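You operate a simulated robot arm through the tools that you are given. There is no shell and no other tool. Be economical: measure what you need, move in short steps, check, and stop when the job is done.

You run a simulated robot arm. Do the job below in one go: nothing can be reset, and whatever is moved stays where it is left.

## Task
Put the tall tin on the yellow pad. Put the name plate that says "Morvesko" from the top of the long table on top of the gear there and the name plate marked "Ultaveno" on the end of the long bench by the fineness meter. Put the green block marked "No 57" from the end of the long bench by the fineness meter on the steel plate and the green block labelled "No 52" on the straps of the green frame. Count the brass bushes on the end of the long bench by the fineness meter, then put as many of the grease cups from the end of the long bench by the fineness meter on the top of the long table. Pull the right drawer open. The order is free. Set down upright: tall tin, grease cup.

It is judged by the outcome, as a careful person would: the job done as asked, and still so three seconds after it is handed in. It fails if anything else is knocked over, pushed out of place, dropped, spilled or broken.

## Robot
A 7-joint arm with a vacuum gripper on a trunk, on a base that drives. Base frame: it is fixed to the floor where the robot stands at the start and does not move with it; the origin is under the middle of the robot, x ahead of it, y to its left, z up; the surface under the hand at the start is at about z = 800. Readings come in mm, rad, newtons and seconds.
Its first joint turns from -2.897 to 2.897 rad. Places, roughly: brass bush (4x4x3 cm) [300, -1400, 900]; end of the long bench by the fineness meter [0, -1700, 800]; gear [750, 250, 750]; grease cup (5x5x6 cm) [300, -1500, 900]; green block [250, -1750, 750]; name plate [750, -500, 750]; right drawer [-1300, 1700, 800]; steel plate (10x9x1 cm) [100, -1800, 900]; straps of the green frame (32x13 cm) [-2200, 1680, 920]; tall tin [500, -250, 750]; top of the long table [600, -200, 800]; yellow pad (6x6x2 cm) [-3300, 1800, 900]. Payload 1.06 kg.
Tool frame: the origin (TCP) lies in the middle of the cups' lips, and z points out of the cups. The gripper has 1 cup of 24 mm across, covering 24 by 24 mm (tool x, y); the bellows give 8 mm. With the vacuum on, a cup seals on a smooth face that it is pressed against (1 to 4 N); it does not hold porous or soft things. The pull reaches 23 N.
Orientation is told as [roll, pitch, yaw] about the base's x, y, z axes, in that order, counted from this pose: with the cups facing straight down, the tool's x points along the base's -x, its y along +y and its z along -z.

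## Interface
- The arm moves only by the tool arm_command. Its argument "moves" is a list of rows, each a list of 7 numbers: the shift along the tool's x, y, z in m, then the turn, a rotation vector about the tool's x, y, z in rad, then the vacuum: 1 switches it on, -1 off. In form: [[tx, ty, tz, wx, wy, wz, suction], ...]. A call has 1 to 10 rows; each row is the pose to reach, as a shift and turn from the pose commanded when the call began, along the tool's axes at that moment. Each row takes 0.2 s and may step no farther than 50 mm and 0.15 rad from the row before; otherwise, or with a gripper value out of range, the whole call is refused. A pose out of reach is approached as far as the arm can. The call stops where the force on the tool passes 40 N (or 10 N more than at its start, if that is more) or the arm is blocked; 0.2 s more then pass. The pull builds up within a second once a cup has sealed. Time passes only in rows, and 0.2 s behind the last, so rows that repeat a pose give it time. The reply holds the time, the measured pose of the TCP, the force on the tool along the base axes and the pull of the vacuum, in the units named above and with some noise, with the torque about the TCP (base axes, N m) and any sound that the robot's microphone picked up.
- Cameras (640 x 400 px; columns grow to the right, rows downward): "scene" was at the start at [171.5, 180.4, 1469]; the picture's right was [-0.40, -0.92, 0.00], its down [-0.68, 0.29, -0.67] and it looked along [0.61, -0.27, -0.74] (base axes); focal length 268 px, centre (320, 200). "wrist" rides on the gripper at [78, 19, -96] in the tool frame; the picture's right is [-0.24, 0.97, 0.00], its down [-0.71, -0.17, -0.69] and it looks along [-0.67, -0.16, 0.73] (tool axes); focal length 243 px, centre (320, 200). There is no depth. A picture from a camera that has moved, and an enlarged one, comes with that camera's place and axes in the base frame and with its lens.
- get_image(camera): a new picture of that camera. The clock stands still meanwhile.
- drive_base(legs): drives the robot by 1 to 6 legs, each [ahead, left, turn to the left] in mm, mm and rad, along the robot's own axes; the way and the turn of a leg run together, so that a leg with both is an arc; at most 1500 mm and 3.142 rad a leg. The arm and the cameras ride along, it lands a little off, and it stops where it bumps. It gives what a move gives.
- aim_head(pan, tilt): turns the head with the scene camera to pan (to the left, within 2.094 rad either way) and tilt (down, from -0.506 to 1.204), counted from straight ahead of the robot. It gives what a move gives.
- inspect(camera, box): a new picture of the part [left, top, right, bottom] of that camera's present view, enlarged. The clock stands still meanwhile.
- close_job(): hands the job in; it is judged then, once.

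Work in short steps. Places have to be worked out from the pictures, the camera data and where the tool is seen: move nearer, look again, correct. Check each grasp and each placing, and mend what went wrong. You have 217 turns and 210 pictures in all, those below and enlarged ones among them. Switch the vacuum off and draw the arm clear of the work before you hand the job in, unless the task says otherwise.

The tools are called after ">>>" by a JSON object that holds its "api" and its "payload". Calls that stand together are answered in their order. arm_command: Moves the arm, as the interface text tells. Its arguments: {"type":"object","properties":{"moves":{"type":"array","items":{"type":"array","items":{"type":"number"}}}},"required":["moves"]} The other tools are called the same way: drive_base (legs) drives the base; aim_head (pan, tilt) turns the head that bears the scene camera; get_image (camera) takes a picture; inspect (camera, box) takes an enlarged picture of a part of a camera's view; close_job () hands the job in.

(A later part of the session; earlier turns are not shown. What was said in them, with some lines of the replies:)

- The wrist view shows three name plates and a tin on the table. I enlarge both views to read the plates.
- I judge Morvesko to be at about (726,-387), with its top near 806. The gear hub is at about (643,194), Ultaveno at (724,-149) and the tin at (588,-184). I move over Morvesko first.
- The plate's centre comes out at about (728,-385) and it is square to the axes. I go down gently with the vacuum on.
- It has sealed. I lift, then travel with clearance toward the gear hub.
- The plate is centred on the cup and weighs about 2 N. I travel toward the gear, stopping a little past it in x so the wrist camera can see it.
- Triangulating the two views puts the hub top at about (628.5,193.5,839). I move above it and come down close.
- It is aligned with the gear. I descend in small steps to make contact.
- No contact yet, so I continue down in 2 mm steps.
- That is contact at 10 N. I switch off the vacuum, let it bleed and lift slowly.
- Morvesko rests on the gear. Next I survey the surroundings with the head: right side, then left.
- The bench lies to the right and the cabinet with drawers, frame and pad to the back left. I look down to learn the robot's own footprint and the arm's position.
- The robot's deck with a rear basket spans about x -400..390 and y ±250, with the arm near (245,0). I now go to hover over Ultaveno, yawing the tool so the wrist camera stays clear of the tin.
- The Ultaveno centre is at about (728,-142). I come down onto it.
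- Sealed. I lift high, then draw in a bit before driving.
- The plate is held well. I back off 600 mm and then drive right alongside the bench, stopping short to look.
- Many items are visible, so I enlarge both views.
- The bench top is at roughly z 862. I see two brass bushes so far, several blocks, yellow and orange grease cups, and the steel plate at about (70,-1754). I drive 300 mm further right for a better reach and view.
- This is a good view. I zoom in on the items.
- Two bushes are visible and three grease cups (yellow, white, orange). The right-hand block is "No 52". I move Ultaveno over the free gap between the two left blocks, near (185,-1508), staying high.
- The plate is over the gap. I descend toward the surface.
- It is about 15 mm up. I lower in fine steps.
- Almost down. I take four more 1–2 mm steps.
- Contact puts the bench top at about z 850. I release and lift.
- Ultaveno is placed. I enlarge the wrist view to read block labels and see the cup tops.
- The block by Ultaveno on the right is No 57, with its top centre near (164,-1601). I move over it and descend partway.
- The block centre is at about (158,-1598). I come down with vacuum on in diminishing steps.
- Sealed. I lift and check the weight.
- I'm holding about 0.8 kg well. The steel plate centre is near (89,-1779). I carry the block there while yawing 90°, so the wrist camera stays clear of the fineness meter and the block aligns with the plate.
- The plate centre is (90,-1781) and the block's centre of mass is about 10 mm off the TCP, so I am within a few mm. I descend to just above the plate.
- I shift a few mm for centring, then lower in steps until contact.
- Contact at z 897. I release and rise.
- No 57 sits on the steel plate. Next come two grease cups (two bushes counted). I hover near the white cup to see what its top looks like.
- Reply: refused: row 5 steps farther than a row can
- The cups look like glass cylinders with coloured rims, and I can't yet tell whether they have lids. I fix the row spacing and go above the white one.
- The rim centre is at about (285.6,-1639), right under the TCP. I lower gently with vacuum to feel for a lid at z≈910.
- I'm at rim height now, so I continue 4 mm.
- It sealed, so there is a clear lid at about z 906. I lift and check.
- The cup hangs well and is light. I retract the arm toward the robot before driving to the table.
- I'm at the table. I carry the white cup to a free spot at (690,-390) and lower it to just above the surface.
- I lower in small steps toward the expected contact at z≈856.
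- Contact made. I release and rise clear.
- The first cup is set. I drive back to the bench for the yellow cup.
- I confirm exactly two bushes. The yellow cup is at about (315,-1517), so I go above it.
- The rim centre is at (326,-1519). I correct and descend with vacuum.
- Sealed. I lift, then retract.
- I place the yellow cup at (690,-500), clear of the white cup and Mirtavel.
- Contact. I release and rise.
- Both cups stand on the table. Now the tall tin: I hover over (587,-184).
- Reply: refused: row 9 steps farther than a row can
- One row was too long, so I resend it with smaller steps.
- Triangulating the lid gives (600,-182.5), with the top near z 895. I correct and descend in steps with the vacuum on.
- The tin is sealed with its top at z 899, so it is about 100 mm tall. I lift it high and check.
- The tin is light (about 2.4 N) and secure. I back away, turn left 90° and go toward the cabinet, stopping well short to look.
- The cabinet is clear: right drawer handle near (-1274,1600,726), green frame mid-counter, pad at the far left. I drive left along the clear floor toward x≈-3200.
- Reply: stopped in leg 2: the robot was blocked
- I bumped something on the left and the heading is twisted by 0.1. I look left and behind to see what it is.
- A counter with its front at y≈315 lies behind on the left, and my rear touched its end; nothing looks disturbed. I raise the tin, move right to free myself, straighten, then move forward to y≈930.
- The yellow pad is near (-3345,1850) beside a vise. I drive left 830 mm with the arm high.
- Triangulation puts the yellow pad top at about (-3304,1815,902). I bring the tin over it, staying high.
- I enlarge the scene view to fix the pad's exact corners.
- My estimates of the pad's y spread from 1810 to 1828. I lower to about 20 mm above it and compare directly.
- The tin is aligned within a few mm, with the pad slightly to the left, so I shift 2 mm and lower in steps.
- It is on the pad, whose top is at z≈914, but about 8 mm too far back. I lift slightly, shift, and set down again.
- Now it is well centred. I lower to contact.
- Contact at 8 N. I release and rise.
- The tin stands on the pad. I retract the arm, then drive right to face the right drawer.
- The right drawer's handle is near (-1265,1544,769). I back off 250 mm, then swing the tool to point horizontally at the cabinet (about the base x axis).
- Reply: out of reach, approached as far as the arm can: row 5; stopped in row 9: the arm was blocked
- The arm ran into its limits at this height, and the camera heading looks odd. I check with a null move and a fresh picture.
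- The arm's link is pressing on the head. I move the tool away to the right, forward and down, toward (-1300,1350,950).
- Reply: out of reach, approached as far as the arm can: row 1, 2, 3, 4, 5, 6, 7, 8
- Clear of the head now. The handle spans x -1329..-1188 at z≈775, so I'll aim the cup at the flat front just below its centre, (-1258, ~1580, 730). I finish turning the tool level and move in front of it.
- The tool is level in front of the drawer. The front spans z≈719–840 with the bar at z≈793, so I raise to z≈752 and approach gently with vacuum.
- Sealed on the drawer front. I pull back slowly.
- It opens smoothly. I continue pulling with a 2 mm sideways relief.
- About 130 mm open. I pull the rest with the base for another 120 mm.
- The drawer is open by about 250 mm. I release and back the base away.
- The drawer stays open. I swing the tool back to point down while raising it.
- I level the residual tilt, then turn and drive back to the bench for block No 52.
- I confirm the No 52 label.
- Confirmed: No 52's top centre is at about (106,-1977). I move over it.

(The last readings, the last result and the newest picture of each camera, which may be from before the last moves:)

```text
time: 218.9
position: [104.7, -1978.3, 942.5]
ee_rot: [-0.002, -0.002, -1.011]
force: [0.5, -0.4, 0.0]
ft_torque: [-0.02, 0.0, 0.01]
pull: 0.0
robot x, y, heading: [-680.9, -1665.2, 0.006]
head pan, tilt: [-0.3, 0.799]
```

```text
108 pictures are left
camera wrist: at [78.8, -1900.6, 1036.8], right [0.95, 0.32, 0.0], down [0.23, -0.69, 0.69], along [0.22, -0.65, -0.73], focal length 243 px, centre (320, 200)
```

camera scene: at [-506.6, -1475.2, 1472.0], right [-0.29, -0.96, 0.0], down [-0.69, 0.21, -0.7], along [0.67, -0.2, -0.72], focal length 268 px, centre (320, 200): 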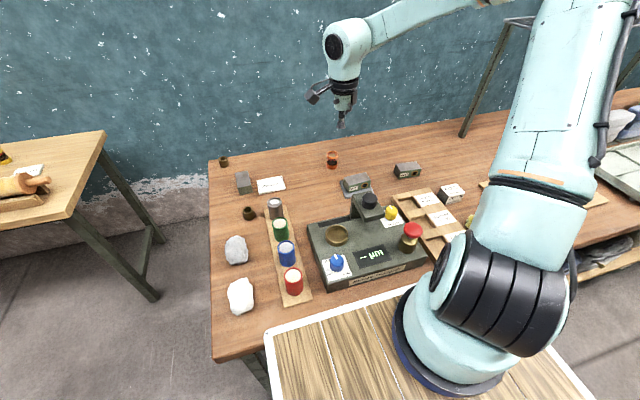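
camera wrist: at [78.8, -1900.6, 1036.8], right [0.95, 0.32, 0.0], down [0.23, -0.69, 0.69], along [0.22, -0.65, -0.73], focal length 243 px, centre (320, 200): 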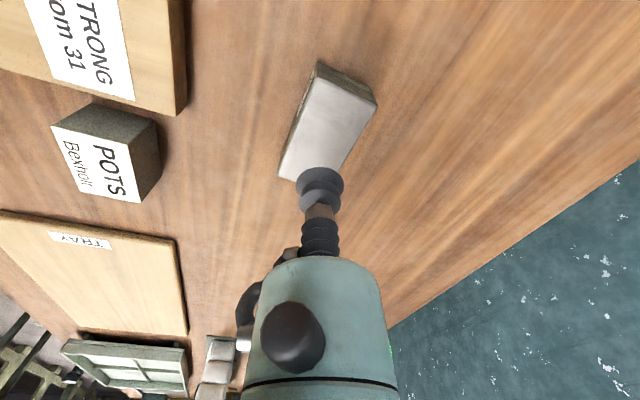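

A small correction, then down with the vacuum on.

>>> {"api": "arm_command", "payload": {"moves": [[0.0015, 0.005, 0.03, 0, 0, 0, 1], [0.0015, 0.005, 0.045, 0, 0, 0, 1], [0.0015, 0.005, 0.051, 0, 0, 0, 1], [0.0015, 0.005, 0.054, 0, 0, 0, 1], [0.0015, 0.005, 0.0565, 0, 0, 0, 1], [0.0015, 0.005, 0.0565, 0, 0, 0, 1]]}}

```text
time: 220.3
position: [107.5, -1973.6, 886.1]
ee_rot: [0.0, -0.004, -1.01]
force: [-2.1, 1.8, 10.3]
ft_torque: [0.05, -0.02, -0.02]
pull: 22.4
robot x, y, heading: [-682.1, -1664.1, 0.004]
head pan, tilt: [-0.3, 0.799]
```

Sealed. I lift high and retract.

>>> {"api": "arm_command", "payload": {"moves": [[0, 0, -0.01, 0, 0, 0, 1], [0, 0, -0.04, 0, 0, 0, 1], [0, 0, -0.085, 0, 0, 0, 1], [0, 0, -0.13, 0, 0, 0, 1], [0, 0, -0.175, 0, 0, 0, 1], [0, 0, -0.22, 0, 0, 0, 1], [0, 0, -0.265, 0, 0, 0, 1], [0.03, 0, -0.3, 0, 0, 0, 1], [0.075, -0.001, -0.31, 0, 0, 0, 1], [0.12, -0.002, -0.31, 0, 0, 0, 1]]}}

>>> {"api": "arm_command", "payload": {"moves": [[0.045, 0, 0, 0, 0, 0, 1], [0.09, 0, 0, 0, 0, 0, 1], [0.13, 0, 0, 0, 0, 0, 1], [0.13, 0, 0, 0, 0, 0, 1]]}}

>>> {"api": "get_image", "payload": {"camera": "wrist"}}

```text
time: 222.5
position: [41.4, -1872.3, 1194.8]
ee_rot: [-0.001, -0.001, -1.01]
force: [1.1, 0.0, -7.5]
ft_torque: [0.12, 0.06, 0.02]
pull: 23.3
robot x, y, heading: [-683.9, -1664.7, 0.01]
head pan, tilt: [-0.3, 0.799]
```

```text
time: 223.5
position: [-25.8, -1763.3, 1193.0]
ee_rot: [-0.002, -0.002, -1.01]
force: [-0.5, 0.0, -7.5]
ft_torque: [0.13, 0.02, 0.01]
pull: 23.1
robot x, y, heading: [-682.4, -1666.0, 0.007]
head pan, tilt: [-0.3, 0.799]
```

```text
107 pictures are left
camera wrist: at [-52.5, -1686.1, 1289.3], right [0.95, 0.32, 0.0], down [0.23, -0.69, 0.69], along [0.22, -0.65, -0.73], focal length 243 px, centre (320, 200)
```

wrist: 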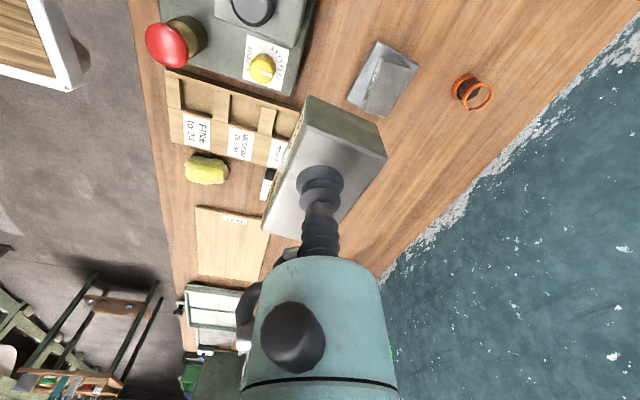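

The block is held (7.5 N). I drive back to the cabinet toward the green frame.

>>> {"api": "drive_base", "payload": {"legs": [[-620, 0, 0], [0, 1500, 0], [0, 450, 0], [0, 0, 1.565], [320, 0, 0], [0, 900, 0]]}}

>>> {"api": "aim_head", "payload": {"pan": 0.0, "tilt": 0.6}}

>>> {"api": "get_image", "payload": {"camera": "scene"}}

```text
time: 246.2
position: [-2136.1, 1245.1, 1193.1]
ee_rot: [-0.003, -0.001, 0.573]
force: [0.3, 0.2, -8.2]
ft_torque: [-0.02, 0.08, -0.05]
pull: 23.2
robot x, y, heading: [-2225.4, 587.5, 1.591]
head pan, tilt: [-0.3, 0.799]
```

```text
time: 247.0
position: [-2135.2, 1244.3, 1193.7]
ee_rot: [-0.001, -0.001, 0.572]
force: [0.1, 0.2, -7.9]
ft_torque: [-0.04, 0.12, 0.02]
pull: 23.1
robot x, y, heading: [-2228.3, 586.1, 1.589]
head pan, tilt: [0.0, 0.6]
```

```text
106 pictures are left
camera scene: at [-2441.3, 774.8, 1488.8], right [1.0, 0.02, 0.0], down [0.01, -0.57, -0.82], along [-0.01, 0.82, -0.57], focal length 268 px, centre (320, 200)
```

scene: 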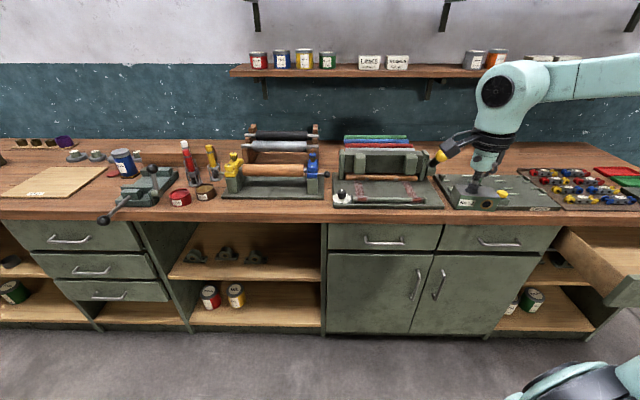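

I zoom in on the green frames to find the straps.

>>> {"api": "inspect", "payload": {"camera": "scene", "box": [210, 110, 460, 220]}}

>>> {"api": "inspect", "payload": {"camera": "scene", "box": [325, 120, 455, 220]}}

```text
2.56 times, centred on (335, 165) of scene
camera zoom: at [-2441.3, 774.8, 1488.8], right [1.0, 0.02, 0.0], down [0.01, -0.57, -0.82], along [-0.01, 0.82, -0.57], focal length 685 px, centre (282, 290)
```

zoom: 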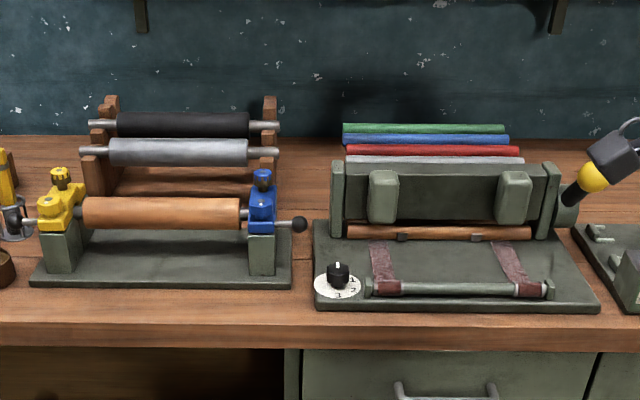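

```text
4.00 times, centred on (390, 170) of scene
camera zoom: at [-2441.3, 774.8, 1488.8], right [1.0, 0.02, 0.0], down [0.01, -0.57, -0.82], along [-0.01, 0.82, -0.57], focal length 1070 px, centre (40, 320)
```

zoom: 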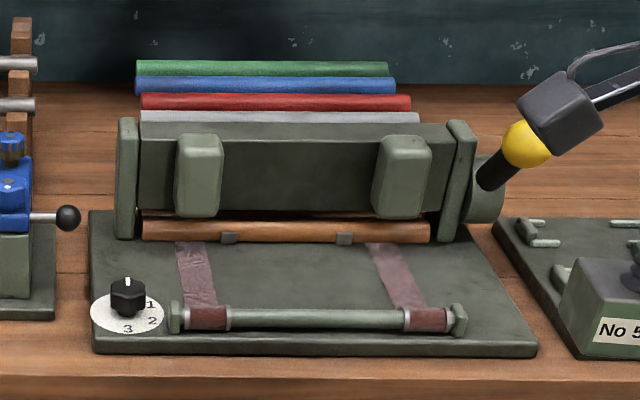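

The straps run from the roller to the front bar at x≈-2292 and x≈-2088, y≈1605–1735, z≈920. I'll set the block on the right-hand strap. I drive forward 260 mm first.

>>> {"api": "drive_base", "payload": {"legs": [[260, 0, 0]]}}

>>> {"api": "aim_head", "payload": {"pan": -0.3, "tilt": 0.8}}

>>> {"api": "get_image", "payload": {"camera": "scene"}}

>>> {"api": "get_image", "payload": {"camera": "wrist"}}

```text
time: 248.9
position: [-2140.4, 1504.4, 1193.3]
ee_rot: [-0.002, -0.002, 0.572]
force: [-0.5, -0.3, -6.9]
ft_torque: [-0.03, 0.1, 0.02]
pull: 23.0
robot x, y, heading: [-2232.5, 844.1, 1.588]
head pan, tilt: [0.0, 0.6]
```

```text
time: 249.7
position: [-2140.7, 1504.3, 1192.8]
ee_rot: [0.0, -0.002, 0.572]
force: [0.6, -0.8, -7.5]
ft_torque: [-0.01, 0.1, -0.02]
pull: 23.1
robot x, y, heading: [-2235.0, 850.4, 1.593]
head pan, tilt: [-0.3, 0.799]
```

```text
103 pictures are left
camera scene: at [-2422.2, 1023.5, 1472.1], right [0.96, -0.28, 0.0], down [-0.2, -0.69, -0.7], along [0.19, 0.67, -0.72], focal length 268 px, centre (320, 200)
```

scene: 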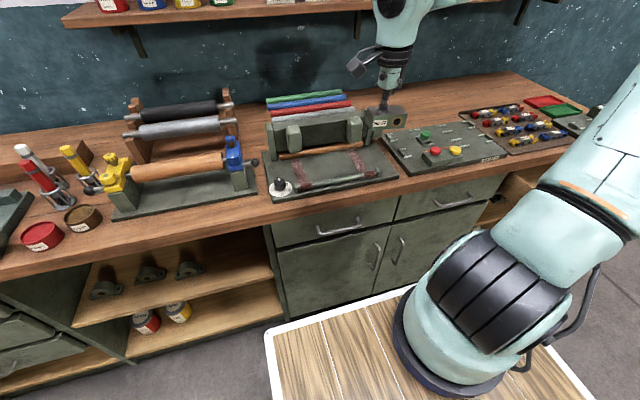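

```text
102 pictures are left
camera wrist: at [-2217.4, 1478.3, 1289.3], right [-0.33, 0.94, 0.0], down [0.69, 0.24, 0.69], along [0.65, 0.22, -0.73], focal length 243 px, centre (320, 200)
```

wrist: 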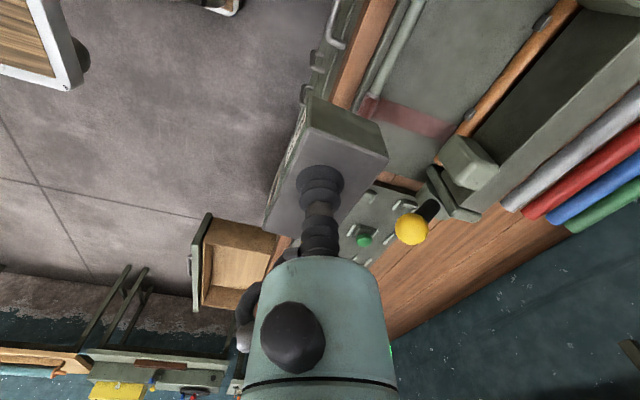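

I zoom in on the strap from both cameras.

>>> {"api": "inspect", "payload": {"camera": "scene", "box": [260, 80, 420, 200]}}

>>> {"api": "inspect", "payload": {"camera": "wrist", "box": [320, 0, 520, 200]}}

```text
3.33 times, centred on (340, 140) of scene
camera zoom: at [-2422.2, 1023.5, 1472.1], right [0.96, -0.28, 0.0], down [-0.2, -0.69, -0.7], along [0.19, 0.67, -0.72], focal length 892 px, centre (253, 400)
```

zoom: 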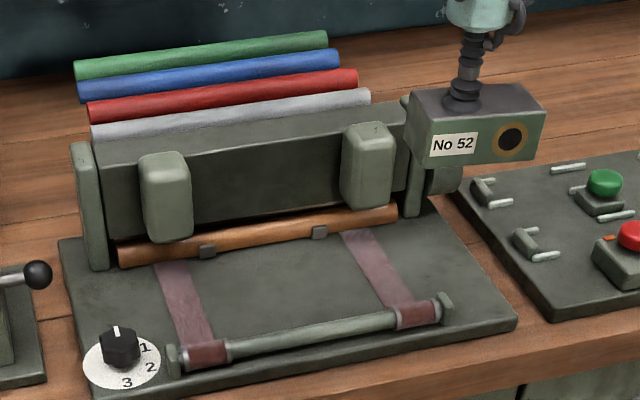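

```text
2.00 times, centred on (420, 100) of wrist
camera zoom: at [-2217.4, 1478.3, 1289.3], right [-0.33, 0.94, 0.0], down [0.69, 0.24, 0.69], along [0.65, 0.22, -0.73], focal length 485 px, centre (120, 400)
```

zoom: 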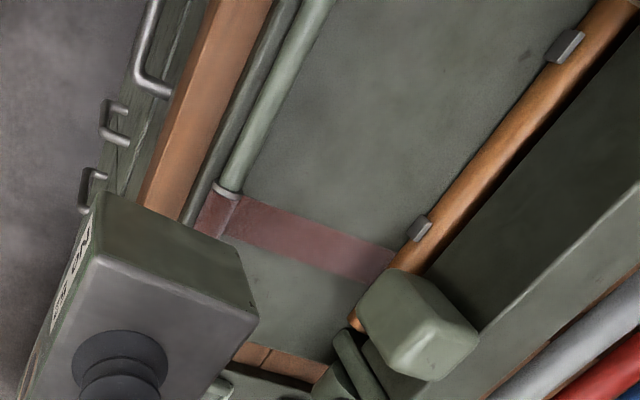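

The straps lie flat on the frame plate. The right strap's middle is about (-2104,1665) at z≈920. I move the block above it and descend partway.

>>> {"api": "arm_command", "payload": {"moves": [[-0.026, 0.028, 0, 0, 0, 0, 1], [-0.052, 0.056, 0, 0, 0, 0, 1], [-0.078, 0.084, 0, 0, 0, 0, 1], [-0.1044, 0.1124, 0, 0, 0, 0, 1], [-0.1044, 0.1124, 0.045, 0, 0, 0, 1], [-0.1044, 0.1124, 0.09, 0, 0, 0, 1], [-0.1044, 0.1124, 0.135, 0, 0, 0, 1], [-0.1044, 0.1124, 0.163, 0, 0, 0, 1], [-0.1044, 0.1124, 0.163, 0, 0, 0, 1]]}}

>>> {"api": "inspect", "payload": {"camera": "scene", "box": [260, 80, 420, 200]}}

>>> {"api": "get_image", "payload": {"camera": "wrist"}}

```text
time: 251.7
position: [-2114.1, 1654.9, 1031.5]
ee_rot: [-0.002, -0.001, 0.572]
force: [-0.1, 0.3, -7.3]
ft_torque: [-0.03, 0.08, 0.04]
pull: 23.0
robot x, y, heading: [-2229.5, 846.6, 1.592]
head pan, tilt: [-0.3, 0.799]
```

```text
3.33 times, centred on (340, 140) of scene
camera zoom: at [-2422.2, 1023.4, 1472.0], right [0.96, -0.28, 0.0], down [-0.2, -0.69, -0.7], along [0.19, 0.67, -0.72], focal length 892 px, centre (253, 400)
```

zoom: 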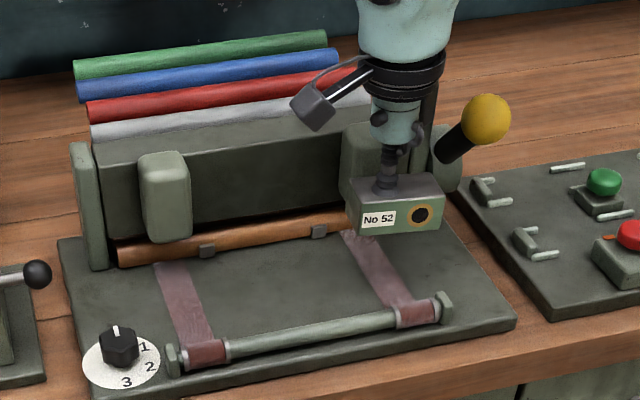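

```text
98 pictures are left
camera wrist: at [-2191.2, 1629.1, 1126.9], right [-0.33, 0.94, 0.0], down [0.69, 0.24, 0.69], along [0.65, 0.22, -0.73], focal length 243 px, centre (320, 200)
```

wrist: 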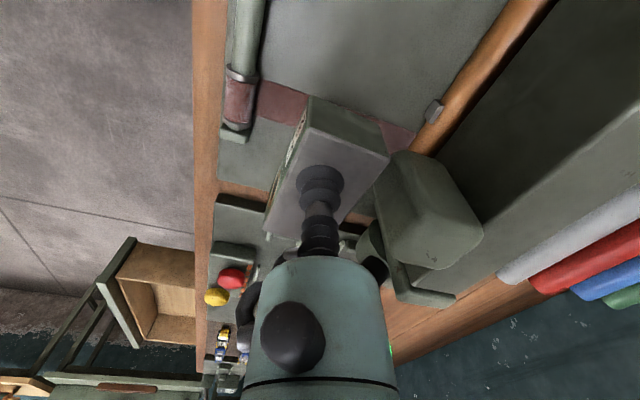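

The mangle pad's front is at y≈1697 and the bar's back at y≈1603, so I shift 12 mm toward the front for clearance and descend close.

>>> {"api": "arm_command", "payload": {"moves": [[0.0065, -0.0101, 0, 0, 0, 0, 1], [0.0065, -0.0101, 0.025, 0, 0, 0, 1], [0.0065, -0.0101, 0.045, 0, 0, 0, 1], [0.0065, -0.0101, 0.06, 0, 0, 0, 1], [0.0065, -0.0101, 0.06, 0, 0, 0, 1]]}}

>>> {"api": "inspect", "payload": {"camera": "scene", "box": [300, 100, 420, 190]}}

>>> {"api": "get_image", "payload": {"camera": "wrist"}}

```text
time: 252.9
position: [-2113.7, 1643.2, 971.1]
ee_rot: [-0.001, -0.002, 0.573]
force: [-0.3, 0.6, -6.9]
ft_torque: [-0.05, 0.07, 0.01]
pull: 22.9
robot x, y, heading: [-2232.7, 848.1, 1.589]
head pan, tilt: [-0.3, 0.799]
```

```text
4.44 times, centred on (360, 145) of scene
camera zoom: at [-2422.1, 1023.5, 1472.0], right [0.96, -0.28, 0.0], down [-0.2, -0.69, -0.7], along [0.19, 0.67, -0.72], focal length 1189 px, centre (142, 444)
```

zoom: 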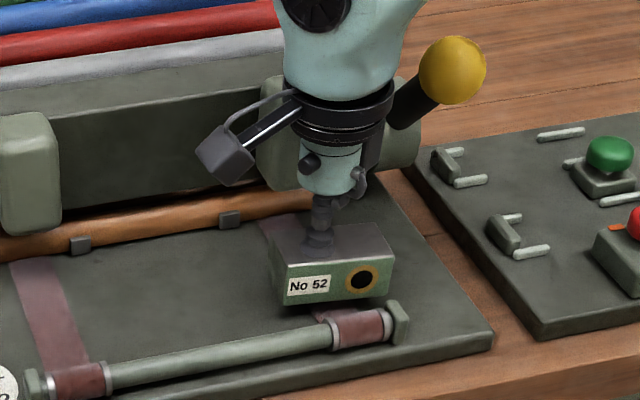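

```text
96 pictures are left
camera wrist: at [-2189.8, 1616.9, 1066.6], right [-0.33, 0.94, 0.0], down [0.69, 0.24, 0.69], along [0.65, 0.22, -0.73], focal length 243 px, centre (320, 200)
```

wrist: 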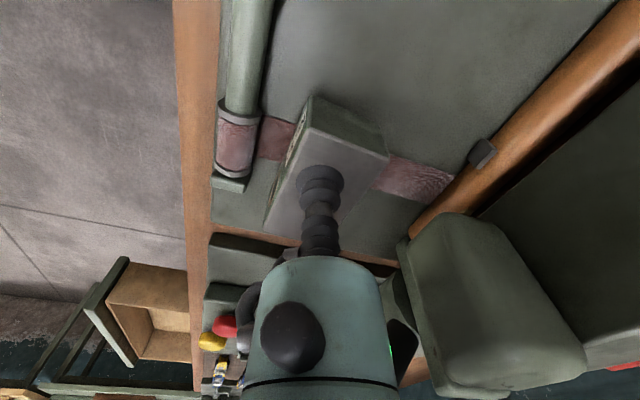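

The block is right above the strap. I lower to contact in steps.

>>> {"api": "arm_command", "payload": {"moves": [[0, 0, 0.004, 0, 0, 0, 1], [0, 0, 0.007, 0, 0, 0, 1], [0, 0, 0.01, 0, 0, 0, 1], [0, 0, 0.01, 0, 0, 0, 1]]}}

```text
time: 253.9
position: [-2111.8, 1643.3, 960.3]
ee_rot: [-0.001, -0.002, 0.573]
force: [-0.8, 0.6, -6.8]
ft_torque: [-0.02, 0.07, 0.0]
pull: 22.8
robot x, y, heading: [-2228.4, 845.2, 1.589]
head pan, tilt: [-0.3, 0.799]
```

>>> {"api": "arm_command", "payload": {"moves": [[0, 0, 0.003, 0, 0, 0, 1], [0, 0, 0.005, 0, 0, 0, 1], [0, 0, 0.005, 0, 0, 0, 1]]}}

```text
time: 254.7
position: [-2113.2, 1643.7, 956.8]
ee_rot: [0.0, -0.004, 0.572]
force: [-2.7, 0.8, 14.5]
ft_torque: [0.06, -0.18, 0.04]
pull: 22.9
robot x, y, heading: [-2230.6, 849.7, 1.588]
head pan, tilt: [-0.3, 0.799]
```

Contact made. I release and rise.

>>> {"api": "arm_command", "payload": {"moves": [[0, 0, -0.001, 0, 0, 0, -1], [0, 0, -0.0015, 0, 0, 0, -1], [0, 0, -0.0015, 0, 0, 0, -1], [0, 0, -0.0015, 0, 0, 0, -1], [0, 0, -0.006, 0, 0, 0, -1], [0, 0, -0.03, 0, 0, 0, -1], [0, 0, -0.07, 0, 0, 0, -1], [0, 0, -0.115, 0, 0, 0, -1], [0, 0, -0.16, 0, 0, 0, -1], [0, 0, -0.2, 0, 0, 0, -1]]}}

>>> {"api": "inspect", "payload": {"camera": "scene", "box": [260, 80, 420, 200]}}

>>> {"api": "get_image", "payload": {"camera": "wrist"}}

```text
time: 256.9
position: [-2113.0, 1643.7, 1156.4]
ee_rot: [-0.003, -0.002, 0.572]
force: [0.4, 0.6, -0.7]
ft_torque: [-0.02, 0.0, 0.01]
pull: 0.0
robot x, y, heading: [-2232.6, 848.4, 1.592]
head pan, tilt: [-0.3, 0.799]
```

```text
3.33 times, centred on (340, 140) of scene
camera zoom: at [-2422.1, 1023.5, 1472.0], right [0.96, -0.28, 0.0], down [-0.2, -0.69, -0.7], along [0.19, 0.67, -0.72], focal length 892 px, centre (253, 400)
```

zoom: 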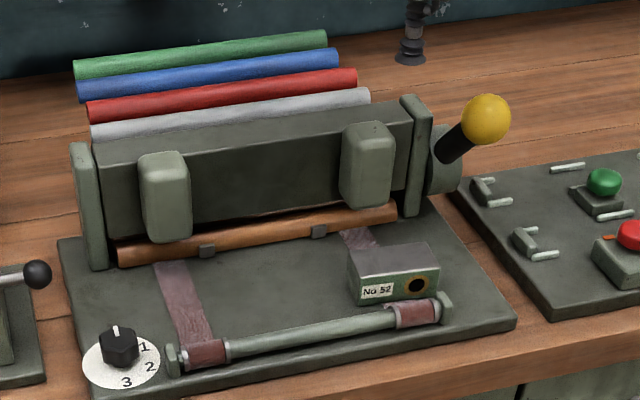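

```text
94 pictures are left
camera wrist: at [-2189.9, 1617.1, 1252.1], right [-0.33, 0.94, 0.0], down [0.69, 0.24, 0.69], along [0.65, 0.22, -0.73], focal length 243 px, centre (320, 200)
```

wrist: 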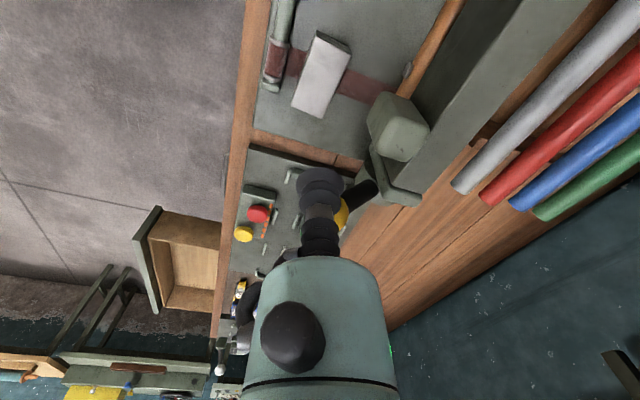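

The No 52 block rests on the strap. I back the base away so the arm is clear, then check the cabinet and the drawer.

>>> {"api": "drive_base", "payload": {"legs": [[-350, 0, 0]]}}

>>> {"api": "aim_head", "payload": {"pan": 0.1, "tilt": 0.5}}

>>> {"api": "get_image", "payload": {"camera": "scene"}}

>>> {"api": "inspect", "payload": {"camera": "scene", "box": [0, 120, 250, 280]}}

```text
time: 259.1
position: [-2109.4, 1294.6, 1155.7]
ee_rot: [-0.002, -0.003, 0.576]
force: [-1.3, 0.1, 0.1]
ft_torque: [0.0, -0.03, 0.0]
pull: 0.1
robot x, y, heading: [-2223.8, 498.5, 1.595]
head pan, tilt: [-0.3, 0.799]
```

```text
time: 260.0
position: [-2108.9, 1293.5, 1155.5]
ee_rot: [-0.001, -0.003, 0.577]
force: [0.2, -0.4, -0.1]
ft_torque: [0.0, 0.01, 0.0]
pull: 0.0
robot x, y, heading: [-2224.3, 498.0, 1.592]
head pan, tilt: [0.099, 0.499]
```

```text
93 pictures are left
camera scene: at [-2448.7, 685.8, 1497.9], right [0.99, 0.12, 0.0], down [0.06, -0.48, -0.88], along [-0.11, 0.87, -0.48], focal length 268 px, centre (320, 200)
```

scene: 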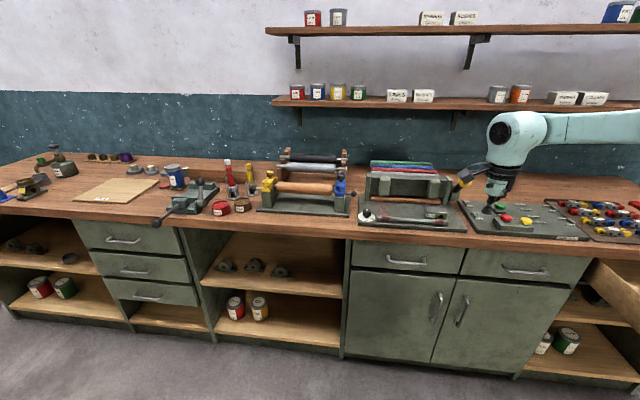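

```text
2.50 times, centred on (125, 200) of scene
camera zoom: at [-2448.7, 685.8, 1497.9], right [0.99, 0.12, 0.0], down [0.06, -0.48, -0.88], along [-0.11, 0.87, -0.48], focal length 669 px, centre (808, 200)
```

zoom: 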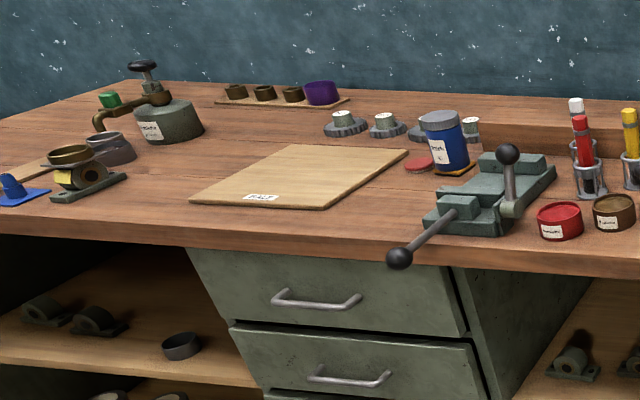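

One last zoom on the frame and the drawer.

>>> {"api": "inspect", "payload": {"camera": "scene", "box": [340, 150, 640, 350]}}

```text
2.00 times, centred on (490, 250) of scene
camera zoom: at [-2448.7, 685.8, 1497.9], right [0.99, 0.12, 0.0], down [0.06, -0.48, -0.88], along [-0.11, 0.87, -0.48], focal length 535 px, centre (-20, 100)
```

zoom: 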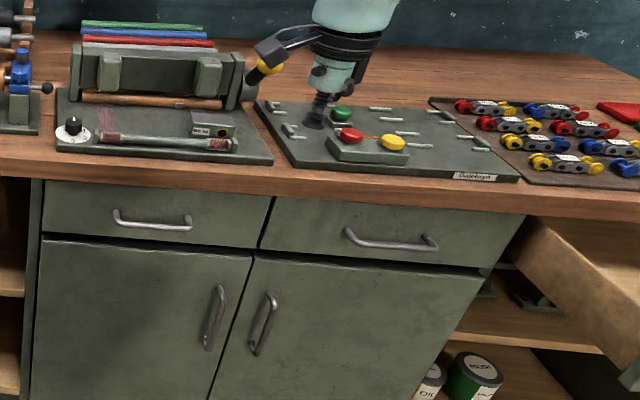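

Everything is in place, the vacuum is off and the arm is clear, so I hand the job in.

>>> {"api": "close_job", "payload": {}}

```text
The job is handed in.
```

The whole job is done and handed in:
- **Tall tin:** standing upright on the yellow pad.
- **Name plates:** Morvesko lies on the gear and Ultaveno on the bench end by the fineness meter.
- **Green blocks:** No 57 sits on the steel plate and No 52 on the right-hand strap of the green frame; it is too short to span both straps.
- **Grease cups:** I counted two brass bushes, so the white and yellow cups stand upright on the long table.
- **Right drawer:** pulled open about 250 mm.

While driving with the tin, the base bumped the end of the counter opposite the cabinet, but nothing on it looked disturbed.
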